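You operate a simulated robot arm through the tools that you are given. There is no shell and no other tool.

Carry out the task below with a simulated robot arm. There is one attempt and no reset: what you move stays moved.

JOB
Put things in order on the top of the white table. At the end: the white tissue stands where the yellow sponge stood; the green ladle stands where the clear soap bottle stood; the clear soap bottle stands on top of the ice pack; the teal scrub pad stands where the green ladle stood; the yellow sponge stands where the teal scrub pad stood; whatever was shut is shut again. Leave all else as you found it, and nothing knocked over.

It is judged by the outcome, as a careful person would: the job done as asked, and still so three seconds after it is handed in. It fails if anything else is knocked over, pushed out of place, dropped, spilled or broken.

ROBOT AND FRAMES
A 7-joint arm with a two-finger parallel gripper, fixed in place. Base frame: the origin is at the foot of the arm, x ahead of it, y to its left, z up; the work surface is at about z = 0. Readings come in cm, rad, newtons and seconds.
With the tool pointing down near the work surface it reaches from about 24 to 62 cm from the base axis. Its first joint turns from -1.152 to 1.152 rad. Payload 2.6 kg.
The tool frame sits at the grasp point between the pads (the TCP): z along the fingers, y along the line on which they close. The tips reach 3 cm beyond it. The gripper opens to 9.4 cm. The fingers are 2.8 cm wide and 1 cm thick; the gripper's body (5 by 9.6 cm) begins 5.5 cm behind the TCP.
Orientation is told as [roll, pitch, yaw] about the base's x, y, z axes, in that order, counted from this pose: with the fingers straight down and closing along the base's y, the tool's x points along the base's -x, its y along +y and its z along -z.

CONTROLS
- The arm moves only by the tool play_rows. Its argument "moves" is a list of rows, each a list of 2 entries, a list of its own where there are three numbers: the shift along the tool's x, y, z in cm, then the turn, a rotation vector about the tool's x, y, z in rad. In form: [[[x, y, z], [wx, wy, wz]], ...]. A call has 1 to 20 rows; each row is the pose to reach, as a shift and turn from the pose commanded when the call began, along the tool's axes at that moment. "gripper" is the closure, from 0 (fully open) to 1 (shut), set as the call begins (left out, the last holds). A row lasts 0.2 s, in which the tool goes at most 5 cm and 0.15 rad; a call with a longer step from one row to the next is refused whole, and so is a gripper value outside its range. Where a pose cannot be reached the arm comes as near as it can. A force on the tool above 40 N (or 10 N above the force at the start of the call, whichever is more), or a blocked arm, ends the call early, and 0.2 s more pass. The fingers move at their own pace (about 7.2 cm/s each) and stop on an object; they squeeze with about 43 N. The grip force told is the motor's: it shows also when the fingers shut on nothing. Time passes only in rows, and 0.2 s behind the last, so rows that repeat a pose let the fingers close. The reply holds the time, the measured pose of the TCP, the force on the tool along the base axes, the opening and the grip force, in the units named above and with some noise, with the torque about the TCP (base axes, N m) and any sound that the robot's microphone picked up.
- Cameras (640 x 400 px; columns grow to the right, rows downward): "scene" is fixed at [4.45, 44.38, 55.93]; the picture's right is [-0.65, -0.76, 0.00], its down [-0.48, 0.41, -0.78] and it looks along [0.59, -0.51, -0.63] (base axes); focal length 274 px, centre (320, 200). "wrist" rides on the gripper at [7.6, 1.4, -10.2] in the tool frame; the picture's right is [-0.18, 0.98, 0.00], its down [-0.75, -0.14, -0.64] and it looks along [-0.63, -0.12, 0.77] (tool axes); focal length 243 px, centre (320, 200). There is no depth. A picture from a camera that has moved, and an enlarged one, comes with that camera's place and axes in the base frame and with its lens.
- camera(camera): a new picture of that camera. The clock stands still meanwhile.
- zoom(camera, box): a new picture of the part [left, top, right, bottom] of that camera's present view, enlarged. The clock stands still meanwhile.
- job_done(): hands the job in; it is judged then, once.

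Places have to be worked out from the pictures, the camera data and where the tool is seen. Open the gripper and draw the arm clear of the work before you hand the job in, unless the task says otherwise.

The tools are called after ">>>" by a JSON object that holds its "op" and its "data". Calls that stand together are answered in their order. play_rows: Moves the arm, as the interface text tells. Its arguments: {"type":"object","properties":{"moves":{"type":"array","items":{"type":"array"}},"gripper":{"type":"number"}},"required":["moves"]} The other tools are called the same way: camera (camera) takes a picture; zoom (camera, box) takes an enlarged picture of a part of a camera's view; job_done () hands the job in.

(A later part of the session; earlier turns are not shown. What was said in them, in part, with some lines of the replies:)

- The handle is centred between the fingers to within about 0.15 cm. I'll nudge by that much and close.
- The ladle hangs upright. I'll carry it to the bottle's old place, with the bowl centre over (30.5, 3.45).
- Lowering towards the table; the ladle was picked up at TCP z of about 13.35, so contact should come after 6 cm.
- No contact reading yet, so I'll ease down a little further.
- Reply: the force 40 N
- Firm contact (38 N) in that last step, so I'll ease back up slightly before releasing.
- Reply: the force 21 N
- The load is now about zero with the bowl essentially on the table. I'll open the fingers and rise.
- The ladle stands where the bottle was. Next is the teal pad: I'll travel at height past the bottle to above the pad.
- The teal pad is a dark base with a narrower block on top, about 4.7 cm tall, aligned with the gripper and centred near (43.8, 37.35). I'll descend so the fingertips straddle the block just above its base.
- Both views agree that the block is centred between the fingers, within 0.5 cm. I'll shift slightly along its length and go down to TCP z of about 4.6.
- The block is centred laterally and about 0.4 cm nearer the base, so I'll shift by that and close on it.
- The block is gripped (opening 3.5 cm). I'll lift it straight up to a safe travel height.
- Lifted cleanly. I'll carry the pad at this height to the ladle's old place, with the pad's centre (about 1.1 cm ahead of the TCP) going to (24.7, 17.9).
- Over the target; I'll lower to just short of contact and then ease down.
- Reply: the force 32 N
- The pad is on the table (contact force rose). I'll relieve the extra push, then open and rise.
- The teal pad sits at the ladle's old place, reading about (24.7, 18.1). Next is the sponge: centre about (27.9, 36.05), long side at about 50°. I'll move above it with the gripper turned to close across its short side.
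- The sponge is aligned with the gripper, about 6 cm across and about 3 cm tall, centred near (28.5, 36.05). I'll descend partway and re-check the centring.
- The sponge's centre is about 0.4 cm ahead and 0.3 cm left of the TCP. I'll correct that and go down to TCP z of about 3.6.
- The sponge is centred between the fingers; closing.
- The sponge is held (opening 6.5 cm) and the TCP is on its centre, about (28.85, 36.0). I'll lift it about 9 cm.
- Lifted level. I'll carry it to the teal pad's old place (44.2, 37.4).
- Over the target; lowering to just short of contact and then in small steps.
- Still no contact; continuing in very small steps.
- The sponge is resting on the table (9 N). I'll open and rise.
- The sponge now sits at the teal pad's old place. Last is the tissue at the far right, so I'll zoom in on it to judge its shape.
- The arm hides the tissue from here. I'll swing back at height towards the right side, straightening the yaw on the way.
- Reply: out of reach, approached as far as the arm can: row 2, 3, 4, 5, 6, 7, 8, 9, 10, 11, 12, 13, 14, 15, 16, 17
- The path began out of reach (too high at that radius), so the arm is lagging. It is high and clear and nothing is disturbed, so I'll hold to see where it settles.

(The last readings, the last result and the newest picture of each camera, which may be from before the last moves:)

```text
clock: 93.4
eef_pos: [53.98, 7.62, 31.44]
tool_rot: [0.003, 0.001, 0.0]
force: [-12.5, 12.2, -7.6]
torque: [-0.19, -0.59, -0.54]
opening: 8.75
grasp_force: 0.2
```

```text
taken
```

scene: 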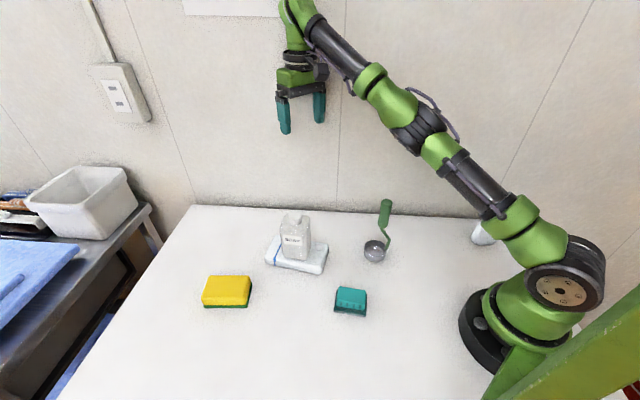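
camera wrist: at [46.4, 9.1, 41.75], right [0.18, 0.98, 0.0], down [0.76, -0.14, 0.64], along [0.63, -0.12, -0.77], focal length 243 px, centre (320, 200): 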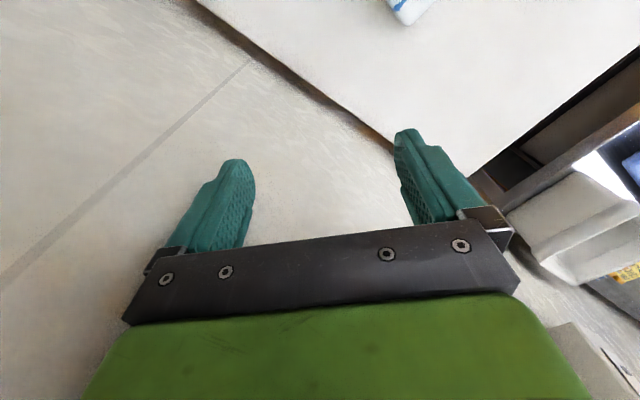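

The table's back wall runs at 45° (about y = x - 50.5), and the outer finger is leaning lightly on it. I'll back straight away from the wall in small steps.

>>> {"op": "play_rows", "data": {"moves": [[[0.7, 0.7, 0], [0, 0, 0]], [[1.7, 1.5, 0], [0, 0, 0]], [[3, 2.2, 0], [0, 0, 0]], [[4.5, 2.5, 0], [0, 0, 0]], [[6, 2.5, 0], [0, 0, 0]], [[6, 2.5, 0], [0, 0, 0]]]}}

>>> {"op": "camera", "data": {"camera": "scene"}}

```text
clock: 94.8
eef_pos: [53.08, 10.68, 32.16]
tool_rot: [0.001, 0.0, 0.0]
force: [0.1, 0.8, 0.2]
torque: [0.0, 0.03, 0.02]
opening: 9.4
grasp_force: 0.1
out of reach, approached as far as the arm can: row 1, 2, 3, 4, 5, 6
```

```text
taken
```

scene: 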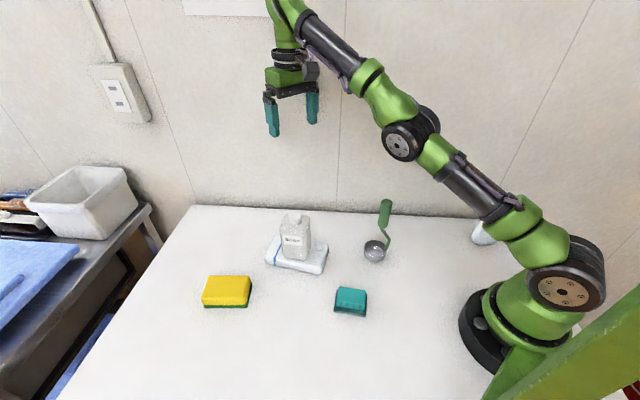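

Clear of the wall now (force about zero), but the arm is near full stretch. I'll command it inward and downward, keeping away from the wall and above everything.

>>> {"op": "play_rows", "data": {"moves": [[[2, 0.5, 1], [0, 0, 0]], [[4, 1, 2], [0, 0, 0]], [[6, 1.5, 3], [0, 0, 0]], [[8, 2, 4], [0, 0, 0]], [[10, 2.5, 5], [0, 0, 0]], [[12, 3, 5.5], [0, 0, 0]], [[12, 3, 5.5], [0, 0, 0]], [[12, 3, 5.5], [0, 0, 0]]]}}

>>> {"op": "camera", "data": {"camera": "scene"}}

```text
clock: 96.6
eef_pos: [52.55, 15.12, 30.94]
tool_rot: [0.0, 0.001, -0.001]
force: [0.9, 0.4, -0.6]
torque: [0.02, 0.01, 0.03]
opening: 9.38
grasp_force: 0.1
out of reach, approached as far as the arm can: row 1, 2, 3, 4, 5, 6, 7, 8
```

```text
taken
```

scene: 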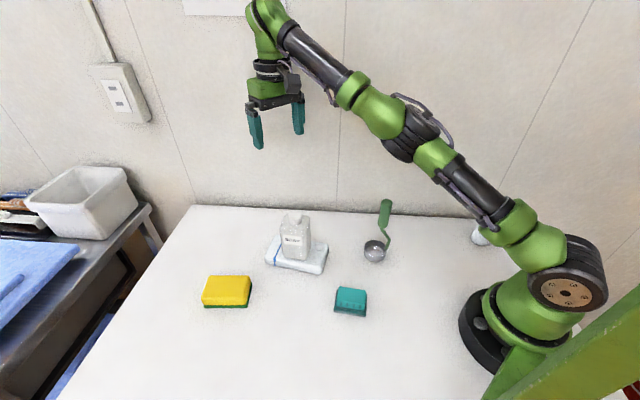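

The arm is stuck along the edge of its reach. I'll try a gentle, purely inward set of small steps to let the elbow start bending.

>>> {"op": "play_rows", "data": {"moves": [[[0.3, -0.08, 0.1], [0, 0, 0]], [[0.6, -0.16, 0.2], [0, 0, 0]], [[0.9, -0.24, 0.3], [0, 0, 0]], [[1.2, -0.32, 0.4], [0, 0, 0]], [[1.5, -0.4, 0.5], [0, 0, 0]], [[1.8, -0.48, 0.6], [0, 0, 0]], [[2.1, -0.56, 0.7], [0, 0, 0]], [[2.4, -0.64, 0.8], [0, 0, 0]]]}}

>>> {"op": "camera", "data": {"camera": "scene"}}

```text
clock: 98.4
eef_pos: [50.47, 14.1, 30.43]
tool_rot: [-0.001, -0.001, 0.003]
force: [0.1, -0.4, -0.3]
torque: [0.02, -0.01, -0.01]
opening: 9.41
grasp_force: 0.0
out of reach, approached as far as the arm can: row 2
```

```text
taken
```

scene: 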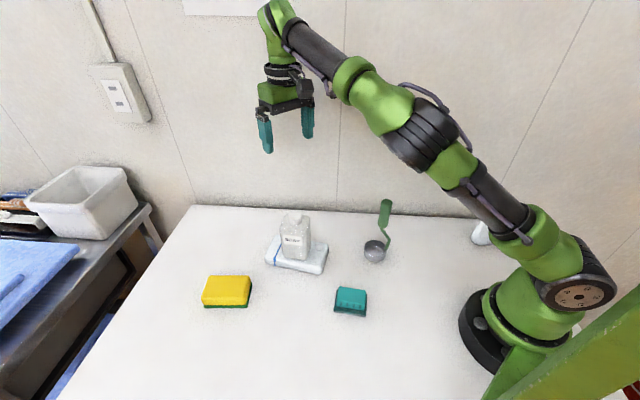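

It unlocked: the elbow is bending again and the tool follows. I'll continue inward steadily at this height and watch the elbow.

>>> {"op": "play_rows", "data": {"moves": [[[0.6, -0.1, 0.1], [0, 0, 0]], [[1.3, -0.2, 0.2], [0, 0, 0]], [[2.1, -0.3, 0.3], [0, 0, 0]], [[3, -0.4, 0.4], [0, 0, 0]], [[4, -0.5, 0.4], [0, 0, 0]], [[5, -0.6, 0.4], [0, 0, 0]], [[6, -0.7, 0.4], [0, 0, 0]], [[7, -0.8, 0.4], [0, 0, 0]], [[8, -0.9, 0.4], [0, 0, 0]], [[9, -1, 0.4], [0, 0, 0]], [[10, -1.1, 0.4], [0, 0, 0]], [[10, -1.1, 0.4], [0, 0, 0]]]}}

>>> {"op": "camera", "data": {"camera": "scene"}}

>>> {"op": "camera", "data": {"camera": "wrist"}}

```text
clock: 101.0
eef_pos: [40.63, 12.91, 30.12]
tool_rot: [0.001, -0.001, 0.002]
force: [-0.3, -0.5, -0.4]
torque: [0.0, -0.01, 0.0]
opening: 9.39
grasp_force: 0.1
```

```text
taken
```

scene: 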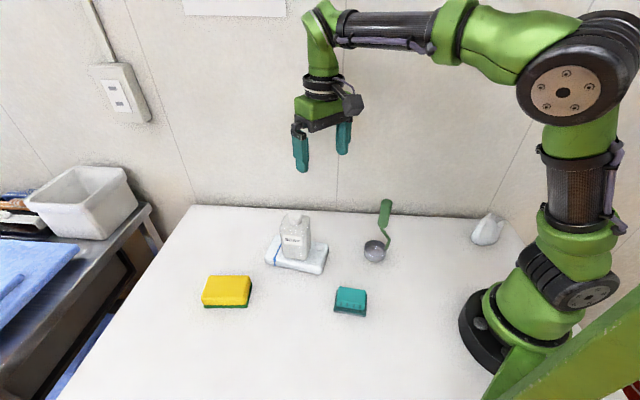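

```text
taken
camera wrist: at [32.95, 14.4, 40.55], right [0.18, 0.98, 0.0], down [0.75, -0.14, 0.64], along [0.63, -0.12, -0.77], focal length 243 px, centre (320, 200)
```

wrist: 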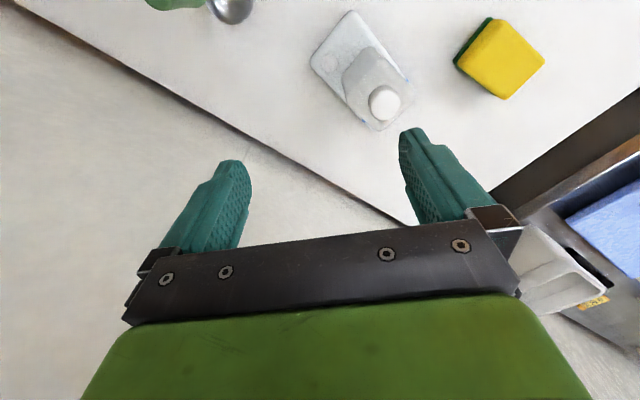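

The arm is back in its normal elbow-up posture and the tissue is visible again. I'll zoom in on it.

>>> {"op": "zoom", "data": {"camera": "scene", "box": [450, 195, 530, 255]}}

>>> {"op": "zoom", "data": {"camera": "scene", "box": [180, 190, 420, 330]}}

```text
6.67 times, centred on (490, 225) of scene
camera zoom: at [4.45, 44.38, 55.93], right [-0.65, -0.76, 0.0], down [-0.48, 0.41, -0.78], along [0.59, -0.51, -0.63], focal length 1824 px, centre (-813, 33)
```

zoom: 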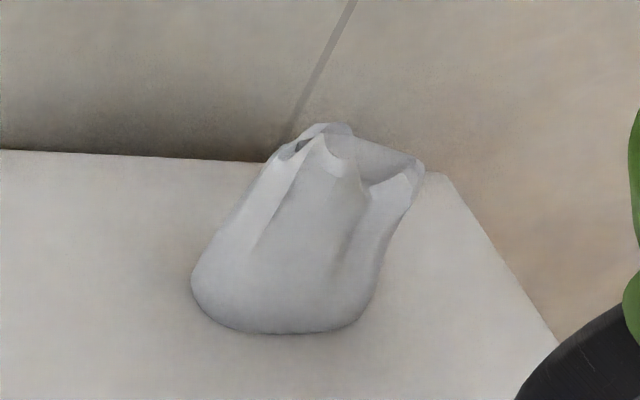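

```text
2.67 times, centred on (300, 260) of scene
camera zoom: at [4.45, 44.38, 55.93], right [-0.65, -0.76, 0.0], down [-0.48, 0.41, -0.78], along [0.59, -0.51, -0.63], focal length 730 px, centre (373, 40)
```

zoom: 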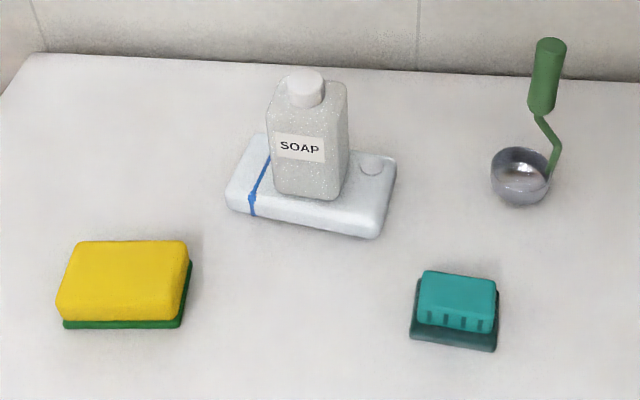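

The tissue is a crumpled, bag-like piece, base about 7 cm wide and about 7.5 cm tall, near (15, -23.7), by the table's corner and about 8 cm from the wall. I'll move towards it at height, turning the gripper with the arm.

>>> {"op": "play_rows", "data": {"moves": [[[0.6, -0.9, 0.1], [0, 0, 0.02]], [[1.6, -2.5, 0.2], [0, 0, 0.06]], [[2.8, -4.3, 0.3], [0, 0, 0.11]], [[4, -6.2, 0.4], [0, 0, 0.17]], [[5.2, -8.1, 0.5], [0, 0, 0.23]], [[6.4, -10, 0.6], [0, 0, 0.29]], [[7.6, -11.9, 0.7], [0, 0, 0.35]], [[8.8, -13.8, 0.8], [0, 0, 0.41]], [[10, -15.6, 0.9], [0, 0, 0.47]], [[11.2, -17.5, 1], [0, 0, 0.53]], [[12.4, -19.3, 1.1], [0, 0, 0.59]], [[13.6, -21.2, 1.2], [0, 0, 0.65]], [[14.8, -23, 1.3], [0, 0, 0.71]], [[16, -24.9, 1.4], [0, 0, 0.77]], [[17.2, -26.7, 1.5], [0, 0, 0.83]], [[18.3, -28.4, 1.6], [0, 0, 0.88]], [[19.4, -30.1, 1.8], [0, 0, 0.92]], [[20.2, -31.3, 2], [0, 0, 0.94]], [[20.6, -31.9, 2], [0, 0, 0.95]], [[20.6, -31.9, 2], [0, 0, 0.95]]], "gripper": 0}}

>>> {"op": "camera", "data": {"camera": "scene"}}

>>> {"op": "camera", "data": {"camera": "wrist"}}

```text
clock: 105.2
eef_pos: [20.04, -18.96, 28.06]
tool_rot: [0.001, -0.001, -0.949]
force: [-0.1, 0.4, 0.6]
torque: [0.0, -0.01, 0.0]
opening: 9.38
grasp_force: 0.1
```

```text
taken
```

scene: 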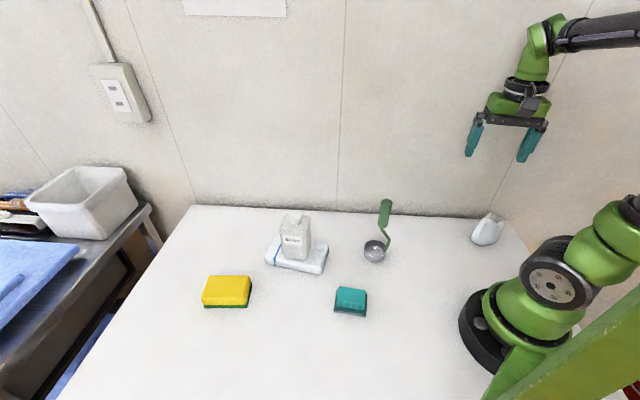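

```text
taken
camera wrist: at [16.74, -11.91, 38.51], right [0.91, 0.42, 0.0], down [0.32, -0.7, 0.64], along [0.27, -0.58, -0.77], focal length 243 px, centre (320, 200)
```

wrist: 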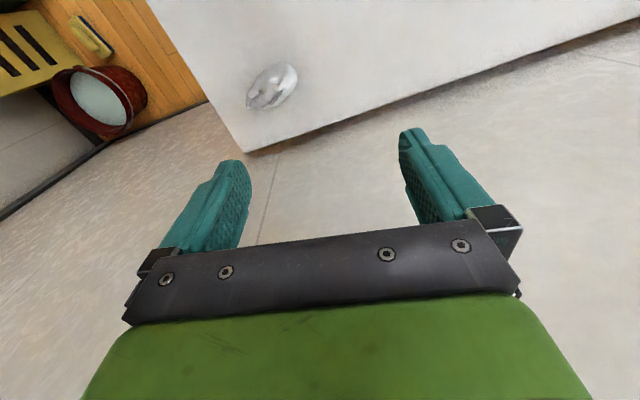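

>>> {"op": "zoom", "data": {"camera": "wrist", "box": [220, 40, 320, 130]}}

>>> {"op": "zoom", "data": {"camera": "scene", "box": [460, 200, 520, 250]}}

```text
4.44 times, centred on (270, 85) of wrist
camera zoom: at [16.74, -11.91, 38.51], right [0.91, 0.42, 0.0], down [0.32, -0.7, 0.64], along [0.27, -0.58, -0.77], focal length 1078 px, centre (542, 711)
```

zoom: 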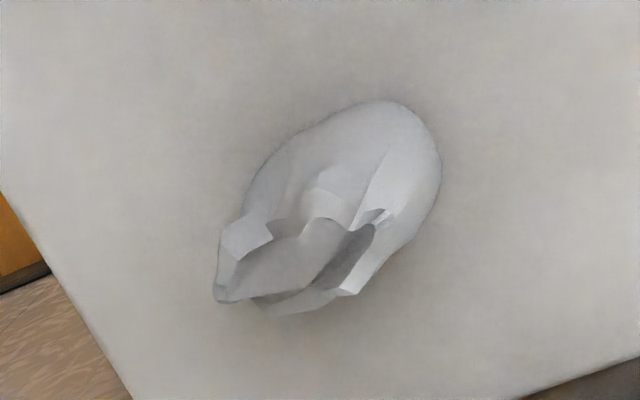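

```text
8.00 times, centred on (490, 225) of scene
camera zoom: at [4.45, 44.38, 55.93], right [-0.65, -0.76, 0.0], down [-0.48, 0.41, -0.78], along [0.59, -0.51, -0.63], focal length 2189 px, centre (-1040, 0)
```

zoom: 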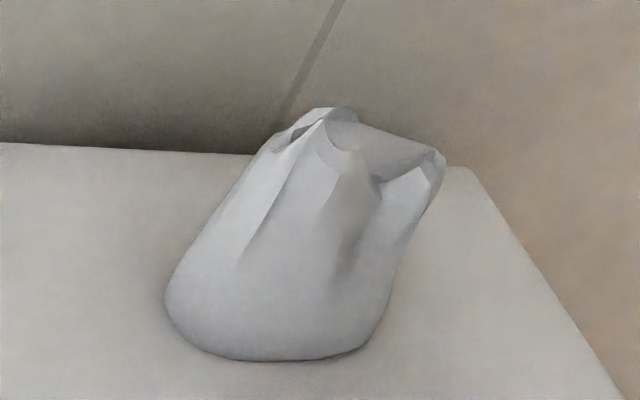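

From above, the tissue looks about 7.5 x 5 cm at the base and about 8 cm tall. Its long axis is about 40° and its centre is near (14.6, -23.3). I'll grip across the narrow side, so I turn the gripper to yaw of about 0.7 here at height.

>>> {"op": "play_rows", "data": {"moves": [[[0, 0, 0], [0, 0, -0.05]], [[0, 0, 0], [0, 0, -0.15]], [[0, 0, 0], [0, 0, -0.26]], [[0, 0, 0], [0, 0, -0.37]], [[0, 0, 0], [0, 0, -0.48]], [[0, 0, 0], [0, 0, -0.59]], [[0, 0, 0], [0, 0, -0.7]], [[0, 0, 0], [0, 0, -0.81]], [[0, 0, 0], [0, 0, -0.92]], [[0, 0, 0], [0, 0, -1.03]], [[0, 0, 0], [0, 0, -1.14]], [[0, 0, 0], [0, 0, -1.25]], [[0, 0, 0], [0, 0, -1.36]], [[0, 0, 0], [0, 0, -1.47]], [[0, 0, 0], [0, 0, -1.57]], [[0, 0, 0], [0, 0, -1.63]], [[0, 0, 0], [0, 0, -1.65]], [[0, 0, 0], [0, 0, -1.65]]]}}

>>> {"op": "camera", "data": {"camera": "scene"}}

>>> {"op": "camera", "data": {"camera": "wrist"}}

```text
clock: 109.0
eef_pos: [19.89, -18.93, 28.09]
tool_rot: [0.0, 0.001, 0.701]
force: [-0.1, 0.7, 0.0]
torque: [-0.02, 0.0, 0.0]
opening: 9.37
grasp_force: 0.1
```

```text
taken
```

scene: 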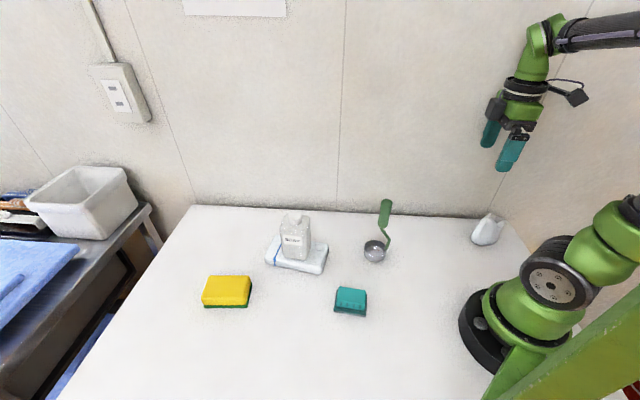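

```text
taken
camera wrist: at [13.32, -22.73, 38.5], right [-0.49, 0.87, 0.0], down [0.67, 0.38, 0.64], along [0.56, 0.32, -0.77], focal length 243 px, centre (320, 200)
```

wrist: 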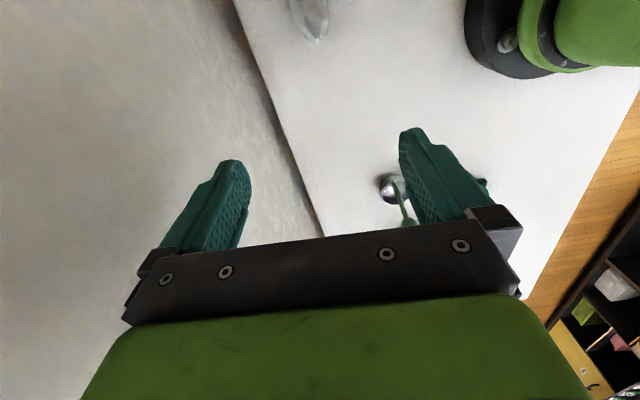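

The rotation worked. Now I move over the tissue and partway down for a better look.

>>> {"op": "play_rows", "data": {"moves": [[[0.5, 0, 0.5], [0, 0, 0]], [[1.5, 0, 1.5], [0, 0, 0]], [[2.7, 0.05, 2.7], [0, 0, 0]], [[3.9, 0.08, 3.9], [0, 0, 0]], [[5.1, 0.1, 5.1], [0, 0, 0]], [[6, 0.12, 6.3], [0, 0, 0]], [[6.6, 0.12, 7.3], [0, 0, 0]], [[6.89, 0.12, 8], [0, 0, 0]], [[6.89, 0.12, 8], [0, 0, 0]]]}}

>>> {"op": "camera", "data": {"camera": "wrist"}}

>>> {"op": "zoom", "data": {"camera": "wrist", "box": [220, 0, 420, 160]}}

>>> {"op": "zoom", "data": {"camera": "scene", "box": [430, 90, 610, 260]}}

```text
clock: 111.0
eef_pos: [14.57, -23.31, 20.22]
tool_rot: [0.0, 0.0, 0.702]
force: [0.2, -0.2, -0.8]
torque: [-0.05, 0.03, 0.05]
opening: 9.39
grasp_force: 0.1
```

```text
taken
camera wrist: at [7.93, -27.08, 30.56], right [-0.49, 0.87, 0.0], down [0.67, 0.38, 0.64], along [0.56, 0.32, -0.77], focal length 243 px, centre (320, 200)
```

wrist: 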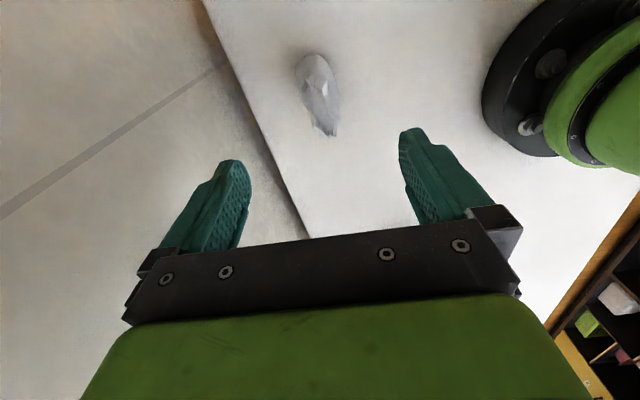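

```text
2.50 times, centred on (320, 80) of wrist
camera zoom: at [7.93, -27.08, 30.56], right [-0.49, 0.87, 0.0], down [0.67, 0.38, 0.64], along [0.56, 0.32, -0.77], focal length 606 px, centre (320, 500)
```

zoom: 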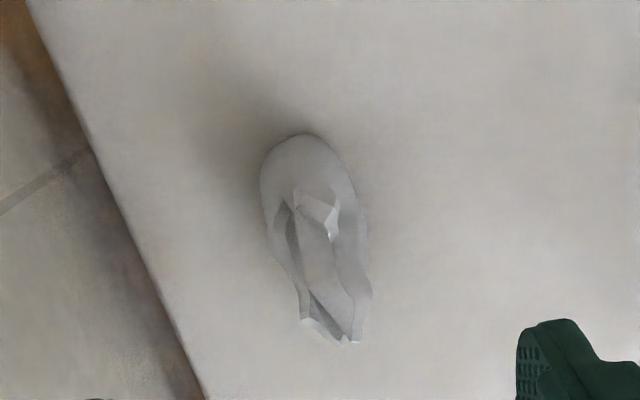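

```text
2.35 times, centred on (520, 175) of scene
camera zoom: at [4.45, 44.38, 55.93], right [-0.65, -0.76, 0.0], down [-0.48, 0.41, -0.78], along [0.59, -0.51, -0.63], focal length 644 px, centre (-151, 259)
```

zoom: 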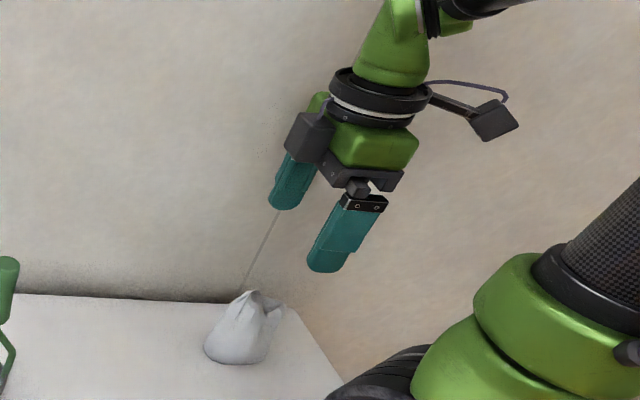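

The tissue's long axis lines up with the tool x axis and it is centred within about 0.2 cm. I'll descend until the fingertips are just above its top and look again.

>>> {"op": "play_rows", "data": {"moves": [[[-0.1, -0.1, 1], [0, 0, 0]], [[-0.2, -0.2, 2.5], [0, 0, 0]], [[-0.2, -0.2, 4], [0, 0, 0]], [[-0.2, -0.2, 5.5], [0, 0, 0]], [[-0.2, -0.2, 7], [0, 0, 0]], [[-0.2, -0.2, 8], [0, 0, 0]], [[-0.2, -0.2, 8.5], [0, 0, 0]], [[-0.2, -0.2, 8.5], [0, 0, 0]]], "gripper": 0}}

>>> {"op": "camera", "data": {"camera": "wrist"}}

>>> {"op": "zoom", "data": {"camera": "scene", "box": [440, 130, 560, 260]}}

```text
clock: 112.8
eef_pos: [14.96, -23.34, 11.58]
tool_rot: [0.0, -0.001, 0.702]
force: [-0.4, -1.1, 0.5]
torque: [0.0, -0.05, -0.05]
opening: 9.38
grasp_force: 0.1
```

```text
taken
camera wrist: at [8.18, -27.14, 22.0], right [-0.49, 0.87, 0.0], down [0.67, 0.38, 0.64], along [0.56, 0.32, -0.77], focal length 243 px, centre (320, 200)
```

wrist: 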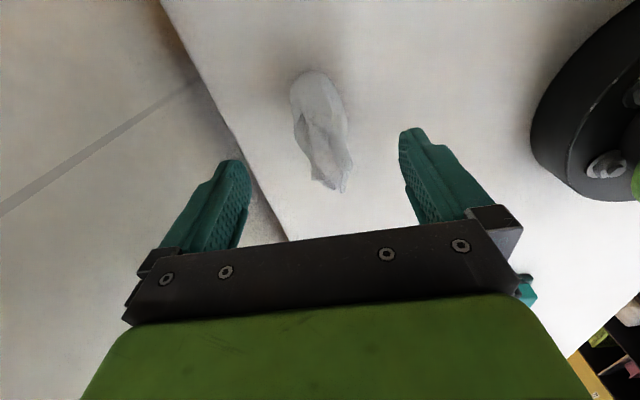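

```text
3.08 times, centred on (500, 195) of scene
camera zoom: at [4.45, 44.38, 55.93], right [-0.65, -0.76, 0.0], down [-0.48, 0.41, -0.78], along [0.59, -0.51, -0.63], focal length 842 px, centre (-234, 215)
```

zoom: 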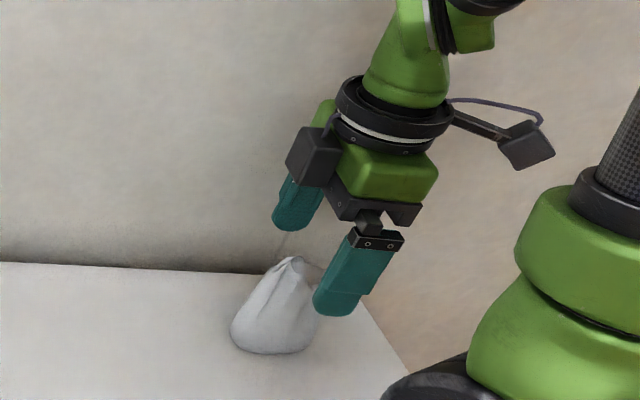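

Well centred. I'll descend to TCP z of about 4.6 with the fingers open.

>>> {"op": "play_rows", "data": {"moves": [[[0, 0, 1], [0, 0, 0]], [[0, 0, 2.2], [0, 0, 0]], [[0, 0, 3.4], [0, 0, 0]], [[0, 0, 4.6], [0, 0, 0]], [[0, 0, 5.8], [0, 0, 0]], [[0, 0, 6.7], [0, 0, 0]], [[0, 0, 7], [0, 0, 0]], [[0, 0, 7], [0, 0, 0]]], "gripper": 0}}

>>> {"op": "camera", "data": {"camera": "wrist"}}

>>> {"op": "zoom", "data": {"camera": "scene", "box": [440, 130, 560, 260]}}

```text
clock: 114.6
eef_pos: [14.89, -23.33, 4.57]
tool_rot: [-0.001, 0.002, 0.699]
force: [-0.5, 0.1, 0.2]
torque: [0.02, -0.01, -0.01]
opening: 9.41
grasp_force: 0.1
```

```text
taken
camera wrist: at [8.21, -27.06, 14.91], right [-0.49, 0.87, 0.0], down [0.67, 0.38, 0.64], along [0.56, 0.32, -0.77], focal length 243 px, centre (320, 200)
```

wrist: 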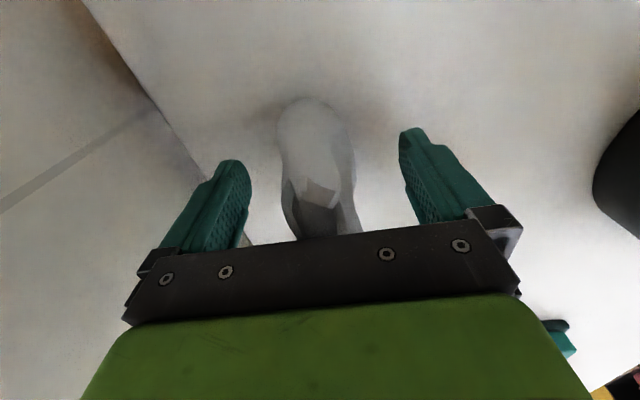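

```text
3.08 times, centred on (500, 195) of scene
camera zoom: at [4.45, 44.38, 55.93], right [-0.65, -0.76, 0.0], down [-0.48, 0.41, -0.78], along [0.59, -0.51, -0.63], focal length 842 px, centre (-234, 215)
```

zoom: 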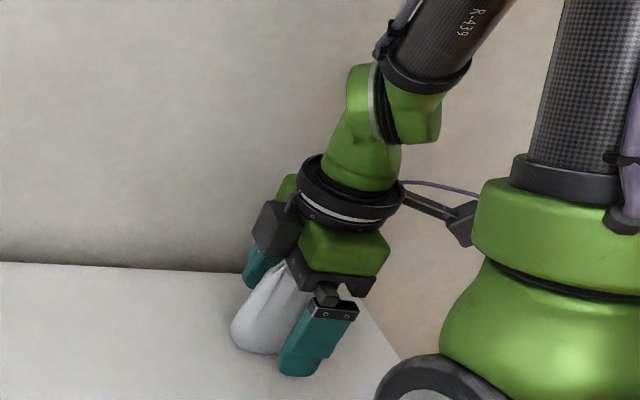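

The tissue is between the fingers. I'll close in stages to avoid crushing it, watching the opening and grip force.

>>> {"op": "play_rows", "data": {"moves": [[[0, 0, 0], [0, 0, 0]], [[0, 0, 0], [0, 0, 0]], [[0, 0, 0], [0, 0, 0]]], "gripper": 0.48}}

>>> {"op": "play_rows", "data": {"moves": [[[0, 0, 0], [0, 0, 0]], [[0, 0, 0], [0, 0, 0]]], "gripper": 0.54}}

>>> {"op": "camera", "data": {"camera": "wrist"}}

```text
clock: 115.4
eef_pos: [14.99, -23.28, 4.55]
tool_rot: [0.0, 0.0, 0.703]
force: [-0.6, 0.5, 0.2]
torque: [-0.04, -0.01, 0.01]
opening: 4.88
grasp_force: 0.1
```

```text
clock: 116.0
eef_pos: [14.9, -23.25, 4.56]
tool_rot: [-0.001, 0.0, 0.7]
force: [-0.6, 0.1, 0.6]
torque: [-0.03, 0.01, -0.04]
opening: 4.32
grasp_force: 0.1
```

```text
taken
camera wrist: at [8.21, -27.07, 14.92], right [-0.49, 0.87, 0.0], down [0.67, 0.38, 0.64], along [0.56, 0.32, -0.77], focal length 243 px, centre (320, 200)
```

wrist: 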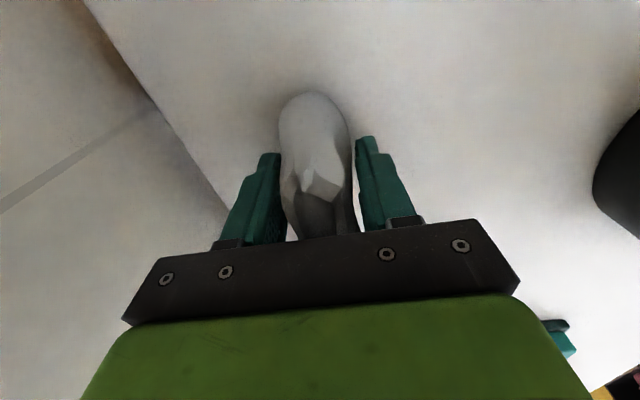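

No contact force yet at 4.3 cm; the tissue sits slightly towards the left finger. I'll nudge the gripper 0.15 cm that way and keep closing in stages.

>>> {"op": "play_rows", "data": {"moves": [[[0, -0.15, 0], [0, 0, 0]], [[0, -0.15, 0], [0, 0, 0]]], "gripper": 0.54}}

>>> {"op": "play_rows", "data": {"moves": [[[0, 0, 0], [0, 0, 0]], [[0, 0, 0], [0, 0, 0]]], "gripper": 0.58}}

>>> {"op": "play_rows", "data": {"moves": [[[0, 0, 0], [0, 0, 0]], [[0, 0, 0], [0, 0, 0]]], "gripper": 0.62}}

>>> {"op": "camera", "data": {"camera": "wrist"}}

```text
clock: 116.6
eef_pos: [15.02, -23.38, 4.59]
tool_rot: [0.0, 0.0, 0.7]
force: [-0.1, 0.6, 0.6]
torque: [0.01, 0.02, 0.0]
opening: 4.34
grasp_force: 0.0
```

```text
clock: 117.2
eef_pos: [15.1, -23.46, 4.68]
tool_rot: [0.0, 0.0, 0.703]
force: [-0.2, -0.4, -0.2]
torque: [-0.03, 0.01, 0.02]
opening: 3.99
grasp_force: 1.1
```

```text
clock: 117.8
eef_pos: [15.0, -23.4, 4.5]
tool_rot: [-0.001, 0.0, 0.702]
force: [0.0, 0.6, -0.3]
torque: [0.04, 0.01, 0.02]
opening: 3.81
grasp_force: 43.0
```

```text
taken
camera wrist: at [8.36, -27.18, 14.98], right [-0.49, 0.87, 0.0], down [0.67, 0.38, 0.64], along [0.56, 0.32, -0.77], focal length 243 px, centre (320, 200)
```

wrist: 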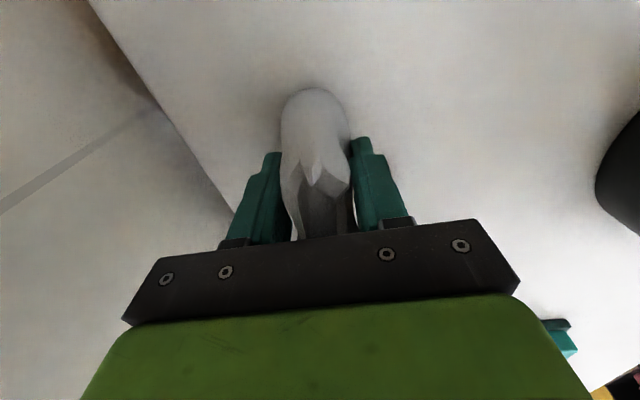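

Firm grip (opening 3.8 cm, 43 N). I'll lift a little first and check that it comes up cleanly.

>>> {"op": "play_rows", "data": {"moves": [[[0, 0, -0.3], [0, 0, 0]], [[0, 0, -1], [0, 0, 0]], [[0, 0, -2], [0, 0, 0]], [[0, 0, -3.2], [0, 0, 0]], [[0, 0, -4.5], [0, 0, 0]], [[0, 0, -5], [0, 0, 0]], [[0, 0, -5], [0, 0, 0]]]}}

>>> {"op": "camera", "data": {"camera": "wrist"}}

>>> {"op": "zoom", "data": {"camera": "scene", "box": [440, 130, 560, 260]}}

```text
clock: 119.4
eef_pos: [14.98, -23.43, 9.57]
tool_rot: [0.001, 0.002, 0.702]
force: [0.2, 0.2, -0.2]
torque: [0.01, 0.02, 0.0]
opening: 3.81
grasp_force: 43.0
```

```text
taken
camera wrist: at [8.3, -27.19, 20.0], right [-0.49, 0.87, 0.0], down [0.67, 0.38, 0.64], along [0.56, 0.32, -0.77], focal length 243 px, centre (320, 200)
```

wrist: 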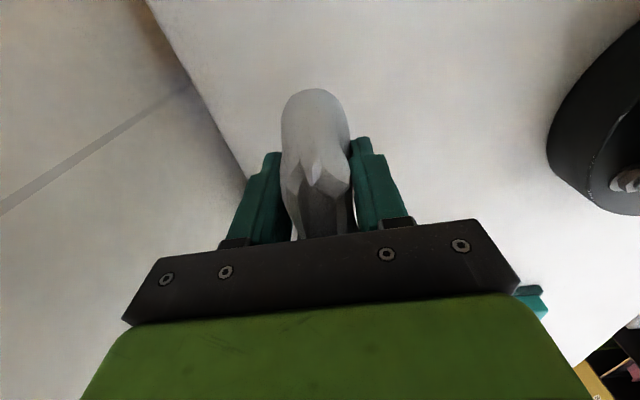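

```text
3.08 times, centred on (500, 195) of scene
camera zoom: at [4.45, 44.38, 55.93], right [-0.65, -0.76, 0.0], down [-0.48, 0.41, -0.78], along [0.59, -0.51, -0.63], focal length 842 px, centre (-234, 215)
```

zoom: 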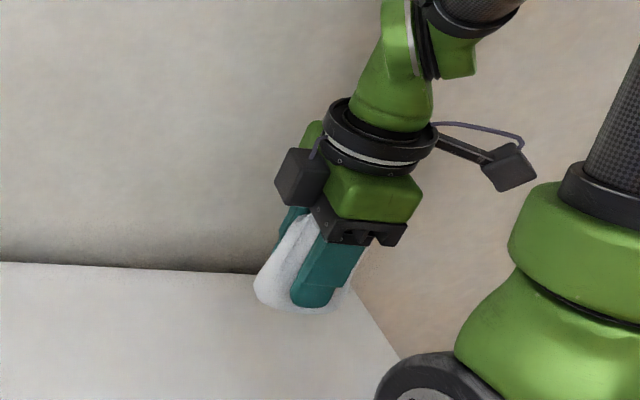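

It lifts cleanly. I'll raise it on to a travel height of about z 28.

>>> {"op": "play_rows", "data": {"moves": [[[0, 0, -0.8], [0, 0, 0]], [[0, 0, -2.2], [0, 0, 0]], [[0, 0, -4], [0, 0, 0]], [[0, 0, -6], [0, 0, 0]], [[0, 0, -8], [0, 0, 0]], [[0, 0, -10], [0, 0, 0]], [[0, 0, -12], [0, 0, 0]], [[0, 0, -14], [0, 0, 0]], [[0, 0, -16], [0, 0, 0]], [[0, 0, -17.6], [0, 0, 0]], [[0, 0, -18.4], [0, 0, 0]], [[0, 0, -18.4], [0, 0, 0]]]}}

>>> {"op": "camera", "data": {"camera": "scene"}}

```text
clock: 122.0
eef_pos: [15.09, -23.46, 28.09]
tool_rot: [-0.001, -0.002, 0.702]
force: [-1.0, 0.7, -0.4]
torque: [-0.03, 0.02, -0.01]
opening: 3.78
grasp_force: 42.6
```

```text
taken
```

scene: 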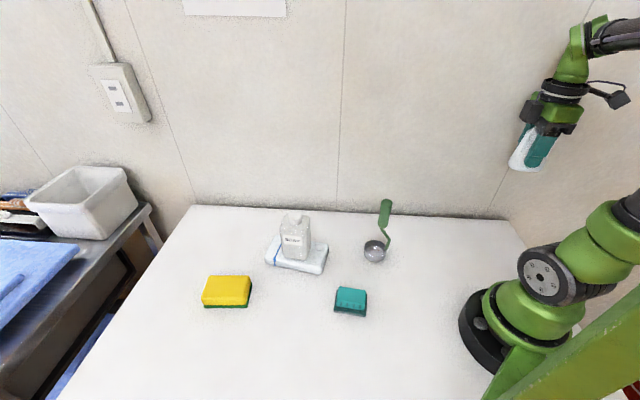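

Carrying at z 28 along an arc around the base towards the sponge's old place.

>>> {"op": "play_rows", "data": {"moves": [[[-0.8, 0.07, 0], [0, 0, 0]], [[-2.4, 0.2, 0], [0, 0, 0]], [[-4.4, 0.38, 0], [0, 0, 0]], [[-6.4, 0.55, 0], [0, 0, 0]], [[-8.4, 0.72, 0], [0, 0, 0]], [[-10.4, 0.89, 0], [0, 0, 0]], [[-12.4, 1.06, 0], [0, 0, 0]], [[-14.4, 1.4, 0], [0, 0, 0]], [[-16.2, 2.1, 0], [0, 0, 0]], [[-18, 3, 0], [0, 0, 0]], [[-19.8, 3.9, 0], [0, 0, 0]], [[-21.6, 4.8, 0], [0, 0, 0]], [[-23.4, 5.7, 0], [0, 0, 0]], [[-25.2, 6.6, 0], [0, 0, 0]], [[-26.6, 7.35, 0], [0, 0, 0]], [[-27.2, 7.66, 0], [0, 0, 0]], [[-27.2, 7.66, 0], [0, 0, 0]]]}}

>>> {"op": "camera", "data": {"camera": "scene"}}

```text
clock: 125.6
eef_pos: [30.9, 0.07, 28.07]
tool_rot: [-0.001, 0.0, 0.702]
force: [-0.8, 0.5, 0.1]
torque: [0.02, -0.02, -0.02]
opening: 3.78
grasp_force: 42.3
```

```text
taken
```

scene: 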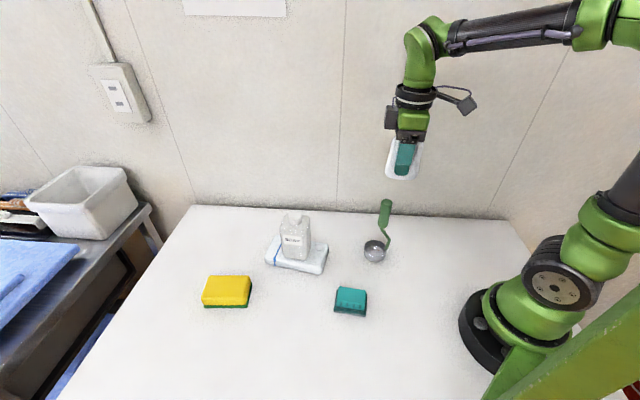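

Halfway there; continuing over the ladle with ample clearance to above (28.9, 35.9).

>>> {"op": "play_rows", "data": {"moves": [[[-0.5, 0.7, 0], [0, 0, 0]], [[-1.5, 2, 0], [0, 0, 0]], [[-2.9, 3.85, 0], [0, 0, 0]], [[-4.3, 5.7, 0], [0, 0, 0]], [[-5.7, 7.6, 0], [0, 0, 0]], [[-7.1, 9.45, 0], [0, 0, 0]], [[-8.5, 11.3, 0], [0, 0, 0]], [[-9.9, 13.2, 0], [0, 0, 0]], [[-11.3, 15, 0], [0, 0, 0]], [[-12.7, 16.9, 0], [0, 0, 0]], [[-14.1, 18.8, 0], [0, 0, 0]], [[-15.5, 20.6, 0], [0, 0, 0]], [[-16.9, 22.5, 0], [0, 0, 0]], [[-18.3, 24.4, 0], [0, 0, 0]], [[-19.7, 26.2, 0], [0, 0, 0]], [[-20.8, 27.7, 0], [0, 0, 0]], [[-21.4, 28.5, 0], [0, 0, 0]], [[-21.56, 28.7, 0], [0, 0, 0]], [[-21.56, 28.7, 0], [0, 0, 0]]]}}

>>> {"op": "camera", "data": {"camera": "scene"}}

>>> {"op": "camera", "data": {"camera": "wrist"}}

```text
clock: 129.6
eef_pos: [28.79, 35.75, 28.1]
tool_rot: [0.001, 0.0, 0.703]
force: [-0.1, -0.5, 0.0]
torque: [-0.02, 0.0, -0.04]
opening: 3.77
grasp_force: 42.9
```

```text
taken
```

scene: 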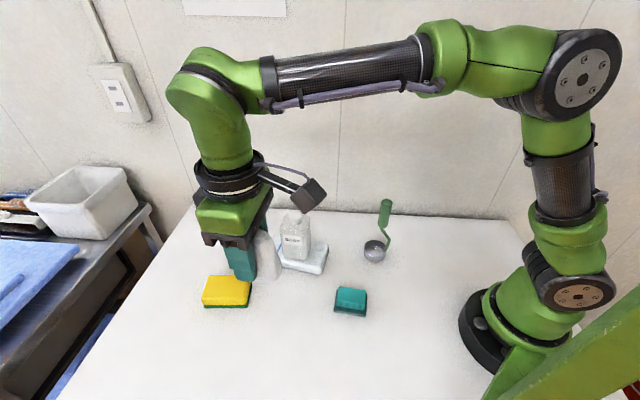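

```text
taken
camera wrist: at [22.13, 31.99, 38.47], right [-0.49, 0.87, 0.0], down [0.67, 0.38, 0.64], along [0.56, 0.32, -0.77], focal length 243 px, centre (320, 200)
```

wrist: 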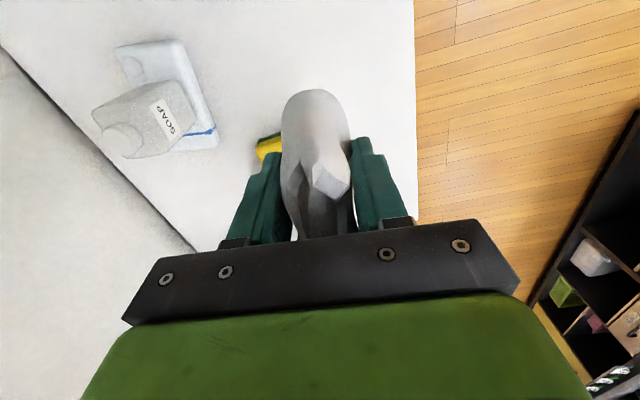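

Directly over the target. I'll descend in one smooth move to just short of contact.

>>> {"op": "play_rows", "data": {"moves": [[[0, 0, 0.8], [0, 0, 0]], [[0, 0, 2.4], [0, 0, 0]], [[0, 0, 4.4], [0, 0, 0]], [[0, 0, 6.4], [0, 0, 0]], [[0, 0, 8.4], [0, 0, 0]], [[0, 0, 10.4], [0, 0, 0]], [[0, 0, 12.4], [0, 0, 0]], [[0, 0, 14.4], [0, 0, 0]], [[0, 0, 16.4], [0, 0, 0]], [[0, 0, 18.2], [0, 0, 0]], [[0, 0, 19.8], [0, 0, 0]], [[0, 0, 21.2], [0, 0, 0]], [[0, 0, 22.3], [0, 0, 0]], [[0, 0, 22.9], [0, 0, 0]], [[0, 0, 23.1], [0, 0, 0]], [[0, 0, 23.1], [0, 0, 0]]]}}

>>> {"op": "zoom", "data": {"camera": "scene", "box": [180, 230, 360, 390]}}

>>> {"op": "camera", "data": {"camera": "wrist"}}

```text
clock: 133.0
eef_pos: [28.8, 35.83, 4.8]
tool_rot: [0.0, 0.0, 0.702]
force: [1.0, -1.1, 0.0]
torque: [0.01, 0.01, -0.03]
opening: 3.76
grasp_force: 42.9
```

```text
2.50 times, centred on (270, 310) of scene
camera zoom: at [4.45, 44.38, 55.93], right [-0.65, -0.76, 0.0], down [-0.48, 0.41, -0.78], along [0.59, -0.51, -0.63], focal length 684 px, centre (445, -75)
```

zoom: 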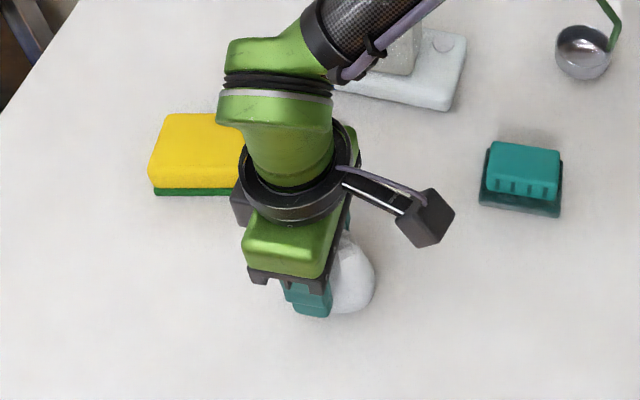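

```text
taken
camera wrist: at [22.18, 32.05, 15.26], right [-0.49, 0.87, 0.0], down [0.67, 0.38, 0.64], along [0.56, 0.32, -0.77], focal length 243 px, centre (320, 200)
```

wrist: 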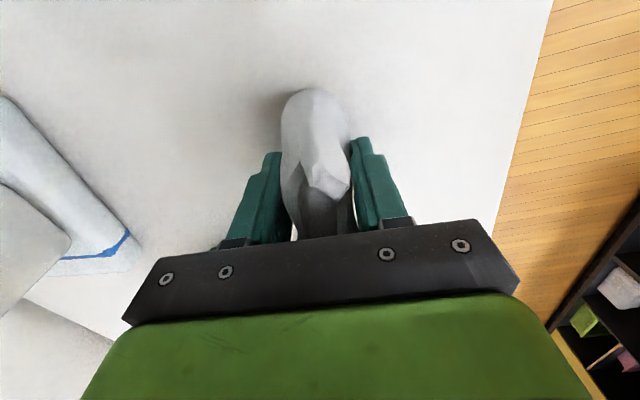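

Nearly down; easing in small steps while watching the force.

>>> {"op": "play_rows", "data": {"moves": [[[0, 0, 0.1], [0, 0, 0]], [[0, 0, 0.15], [0, 0, 0]], [[0, 0, 0.15], [0, 0, 0]]]}}

>>> {"op": "play_rows", "data": {"moves": [[[0, 0, 0.06], [0, 0, 0]], [[0, 0, 0.06], [0, 0, 0]]]}}

>>> {"op": "play_rows", "data": {"moves": [[[0, 0, 0.05], [0, 0, 0]], [[0, 0, 0.05], [0, 0, 0]]]}}

```text
clock: 133.8
eef_pos: [28.94, 35.83, 4.82]
tool_rot: [0.0, 0.001, 0.701]
force: [0.2, -0.6, 0.6]
torque: [0.02, 0.05, 0.02]
opening: 3.77
grasp_force: 43.0
```

```text
clock: 134.4
eef_pos: [28.93, 35.82, 4.77]
tool_rot: [0.0, 0.0, 0.701]
force: [-0.3, 0.1, -0.4]
torque: [0.01, 0.03, -0.02]
opening: 3.75
grasp_force: 43.6
```

```text
clock: 135.0
eef_pos: [28.81, 35.77, 4.56]
tool_rot: [0.0, 0.0, 0.702]
force: [0.3, -1.6, 1.0]
torque: [0.01, 0.0, 0.04]
opening: 3.81
grasp_force: 42.5
```

>>> {"op": "play_rows", "data": {"moves": [[[0, 0, 0.04], [0, 0, 0]], [[0, 0, 0.04], [0, 0, 0]]]}}

>>> {"op": "play_rows", "data": {"moves": [[[0, 0, 0.04], [0, 0, 0]], [[0, 0, 0.04], [0, 0, 0]]]}}

```text
clock: 135.6
eef_pos: [28.93, 35.75, 4.61]
tool_rot: [0.0, -0.001, 0.701]
force: [-0.2, 0.7, -0.2]
torque: [0.01, -0.03, 0.0]
opening: 3.77
grasp_force: 43.2
```

```text
clock: 136.2
eef_pos: [28.82, 35.87, 4.65]
tool_rot: [-0.001, -0.001, 0.7]
force: [0.3, -0.2, 0.2]
torque: [-0.01, 0.03, -0.01]
opening: 3.78
grasp_force: 42.7
```

Still no contact at the original pick-up height; continuing in small steps.

>>> {"op": "play_rows", "data": {"moves": [[[0, 0, 0.05], [0, 0, 0]], [[0, 0, 0.05], [0, 0, 0]]]}}

>>> {"op": "play_rows", "data": {"moves": [[[0, 0, 0.05], [0, 0, 0]], [[0, 0, 0.05], [0, 0, 0]]]}}

>>> {"op": "zoom", "data": {"camera": "scene", "box": [260, 290, 350, 370]}}

```text
clock: 136.8
eef_pos: [28.8, 35.81, 4.57]
tool_rot: [0.0, 0.0, 0.702]
force: [1.1, -0.3, 1.9]
torque: [0.02, 0.02, 0.03]
opening: 3.77
grasp_force: 43.2
```

```text
clock: 137.4
eef_pos: [28.91, 35.89, 4.55]
tool_rot: [0.001, -0.002, 0.7]
force: [-2.0, -2.9, 10.7]
torque: [-0.14, 0.16, 0.03]
opening: 3.78
grasp_force: 43.5
```

```text
5.00 times, centred on (305, 330) of scene
camera zoom: at [4.45, 44.37, 55.93], right [-0.65, -0.76, 0.0], down [-0.48, 0.41, -0.78], along [0.59, -0.51, -0.63], focal length 1368 px, centre (395, -450)
```

zoom: 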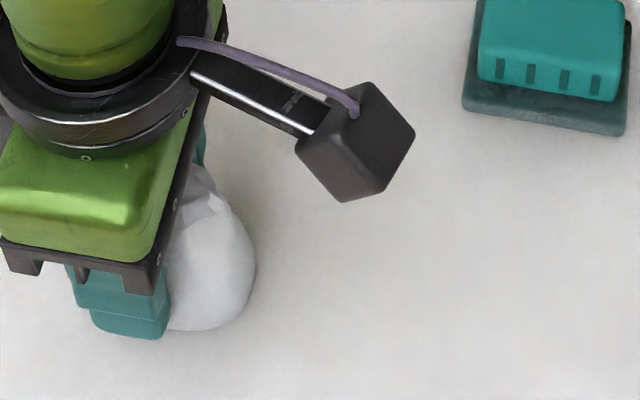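

The tissue is resting on the table (10.7 N). I'll relieve slightly, open, and rise straight up.

>>> {"op": "play_rows", "data": {"moves": [[[0, 0, -0.03], [0, 0, 0]], [[0, 0, -0.03], [0, 0, 0]]]}}

>>> {"op": "play_rows", "data": {"moves": [[[0, 0, 0], [0, 0, 0]], [[0, 0, 0], [0, 0, 0]], [[0, 0, 0], [0, 0, 0]], [[0, 0, 0], [0, 0, 0]], [[0, 0, 0], [0, 0, 0]]], "gripper": 0}}

>>> {"op": "camera", "data": {"camera": "wrist"}}

```text
clock: 138.0
eef_pos: [28.84, 35.88, 4.55]
tool_rot: [0.0, -0.001, 0.701]
force: [-1.3, -0.4, 10.0]
torque: [-0.08, 0.15, 0.0]
opening: 3.76
grasp_force: 43.3
```

```text
clock: 139.2
eef_pos: [28.89, 35.74, 4.49]
tool_rot: [0.0, 0.0, 0.702]
force: [-0.6, 0.0, 0.1]
torque: [0.03, 0.01, -0.02]
opening: 9.4
grasp_force: 0.0
```

```text
taken
camera wrist: at [22.2, 32.05, 14.91], right [-0.49, 0.87, 0.0], down [0.67, 0.38, 0.64], along [0.56, 0.32, -0.77], focal length 243 px, centre (320, 200)
```

wrist: 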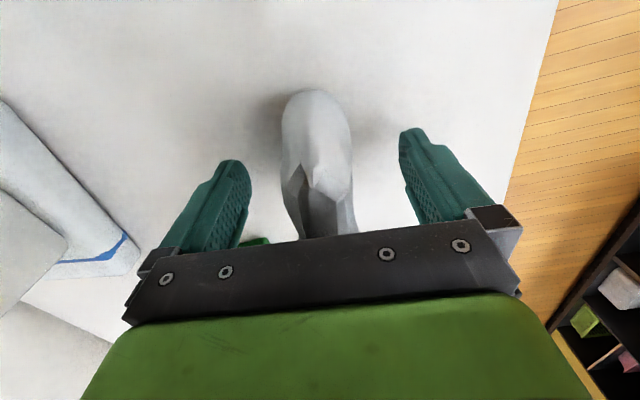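

The tissue stands free between the open fingers. Rising straight up, keeping well within reach (r of about 46).

>>> {"op": "play_rows", "data": {"moves": [[[0, 0, -0.5], [0, 0, 0]], [[0, 0, -1.5], [0, 0, 0]], [[0, 0, -3], [0, 0, 0]], [[0, 0, -5], [0, 0, 0]], [[0, 0, -7], [0, 0, 0]], [[0, 0, -9], [0, 0, 0]], [[0, 0, -11], [0, 0, 0]], [[0, 0, -13.5], [0, 0, 0]], [[0, 0, -16], [0, 0, 0]], [[0, 0, -18.5], [0, 0, 0]], [[0, 0, -21], [0, 0, 0]], [[0, 0, -23.5], [0, 0, 0]], [[0, 0, -23.5], [0, 0, 0]]], "gripper": 0}}

>>> {"op": "camera", "data": {"camera": "wrist"}}

>>> {"op": "camera", "data": {"camera": "scene"}}

```text
clock: 142.0
eef_pos: [28.85, 36.03, 28.11]
tool_rot: [0.0, 0.0, 0.703]
force: [0.2, 0.1, -0.4]
torque: [0.01, 0.01, 0.02]
opening: 9.38
grasp_force: 0.1
```

```text
taken
camera wrist: at [22.14, 32.21, 38.5], right [-0.49, 0.87, 0.0], down [0.67, 0.38, 0.64], along [0.56, 0.32, -0.77], focal length 243 px, centre (320, 200)
```

wrist: 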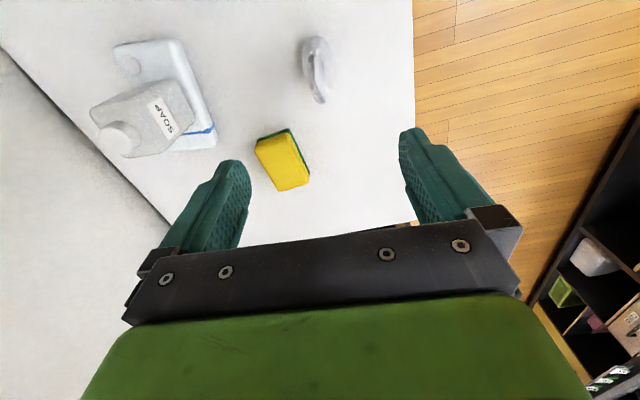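

```text
taken
```

scene: 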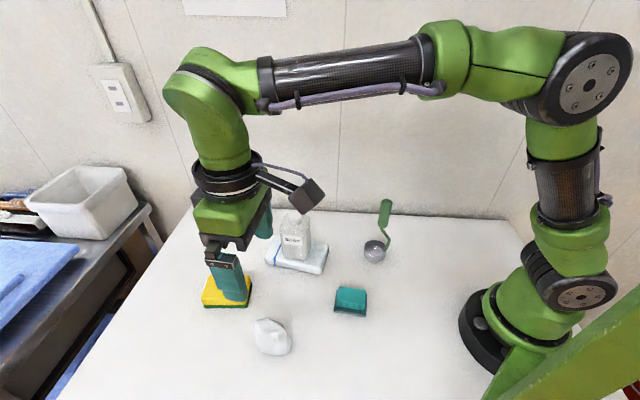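

The tissue stands where the sponge was. I'll move the arm to a neutral spot away from the objects and check everything.

>>> {"op": "play_rows", "data": {"moves": [[[0.4, -0.9, -0.5], [0, 0, 0]], [[1.2, -2.5, -1.3], [0, 0, 0]], [[2.2, -4.5, -2.2], [0, 0, 0]], [[3.2, -6.6, -3.2], [0, 0, 0]], [[4.2, -8.7, -4], [0, 0, 0]], [[5.2, -10.8, -4], [0, 0, 0]], [[6.2, -12.9, -4], [0, 0, 0]], [[7.2, -15, -4], [0, 0, 0]], [[8.2, -17.1, -4], [0, 0, 0]], [[9.2, -19.1, -4], [0, 0, 0]], [[10.2, -21.1, -4], [0, 0, 0]], [[11.1, -23.1, -4], [0, 0, 0]], [[11.9, -24.7, -4], [0, 0, 0]], [[12.4, -25.6, -4], [0, 0, 0]], [[12.5, -25.9, -4], [0, 0, 0]], [[12.5, -25.9, -4], [0, 0, 0]]], "gripper": 0}}

>>> {"op": "camera", "data": {"camera": "scene"}}

>>> {"op": "zoom", "data": {"camera": "scene", "box": [180, 195, 420, 375]}}

>>> {"op": "camera", "data": {"camera": "wrist"}}

```text
clock: 145.4
eef_pos: [36.09, 7.91, 32.07]
tool_rot: [-0.001, -0.001, 0.7]
force: [-0.3, 0.3, 0.5]
torque: [0.04, 0.05, -0.02]
opening: 9.4
grasp_force: 0.0
```

```text
taken
```

scene: 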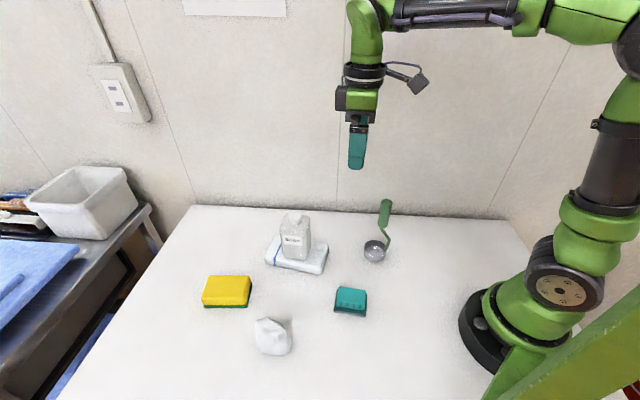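

```text
2.22 times, centred on (300, 285) of scene
camera zoom: at [4.45, 44.38, 55.93], right [-0.65, -0.76, 0.0], down [-0.48, 0.41, -0.78], along [0.59, -0.51, -0.63], focal length 608 px, centre (364, 11)
```

zoom: 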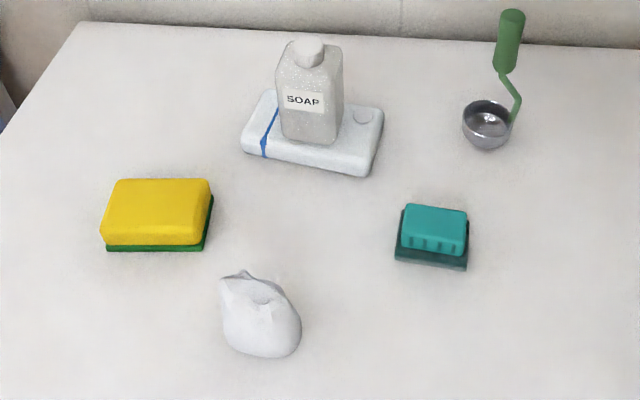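

```text
taken
camera wrist: at [29.41, 4.12, 42.38], right [-0.49, 0.87, 0.0], down [0.67, 0.38, 0.64], along [0.56, 0.32, -0.77], focal length 243 px, centre (320, 200)
```

wrist: 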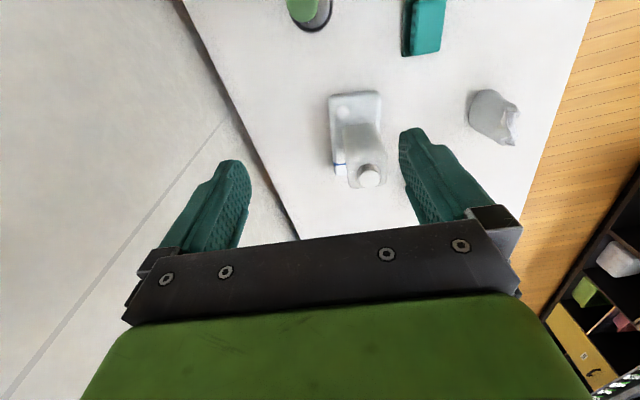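

All checks agree: the tissue is at about (28.4, 35.6), sponge (43.8, 37.5), teal pad (24.5, 18), ladle (30.1, 3.7), and the soap stands on the unmoved ice pack. Everything is upright, nothing was opened, the gripper is open and the arm is clear, so I hand in.

>>> {"op": "job_done", "data": {}}

```text
The job is handed in.
```

I finished the rearrangement and handed it in; in the last pictures every item is upright and within about 1 cm of where it should be.

| Item | Now stands | Position (x, y in cm) |
|---|---|---|
| White tissue | where the yellow sponge was | about (28.4, 35.6) |
| Green ladle | where the soap bottle was | about (30.1, 3.7) |
| Clear soap bottle | on top of the ice pack | about (42.5, 19.3) |
| Teal scrub pad | where the ladle was | about (24.5, 18.0) |
| Yellow sponge | where the teal pad was | about (43.8, 37.5) |

- **Tissue:** it is the item furthest from its mark, about 0.6 to 0.8 cm off. I left it rather than risk tipping it.
- **Wall contact:** on the way to fetch the tissue, one finger leaned lightly on the back wall. I had lifted the arm too high at full stretch, and it could not follow the path I gave it. I backed it off, and nothing on the table moved.
- **Left as found:** the ice pack did not move. I opened nothing, so there was nothing to shut again.
- **Arm:** the gripper is open and the arm is clear of the work.
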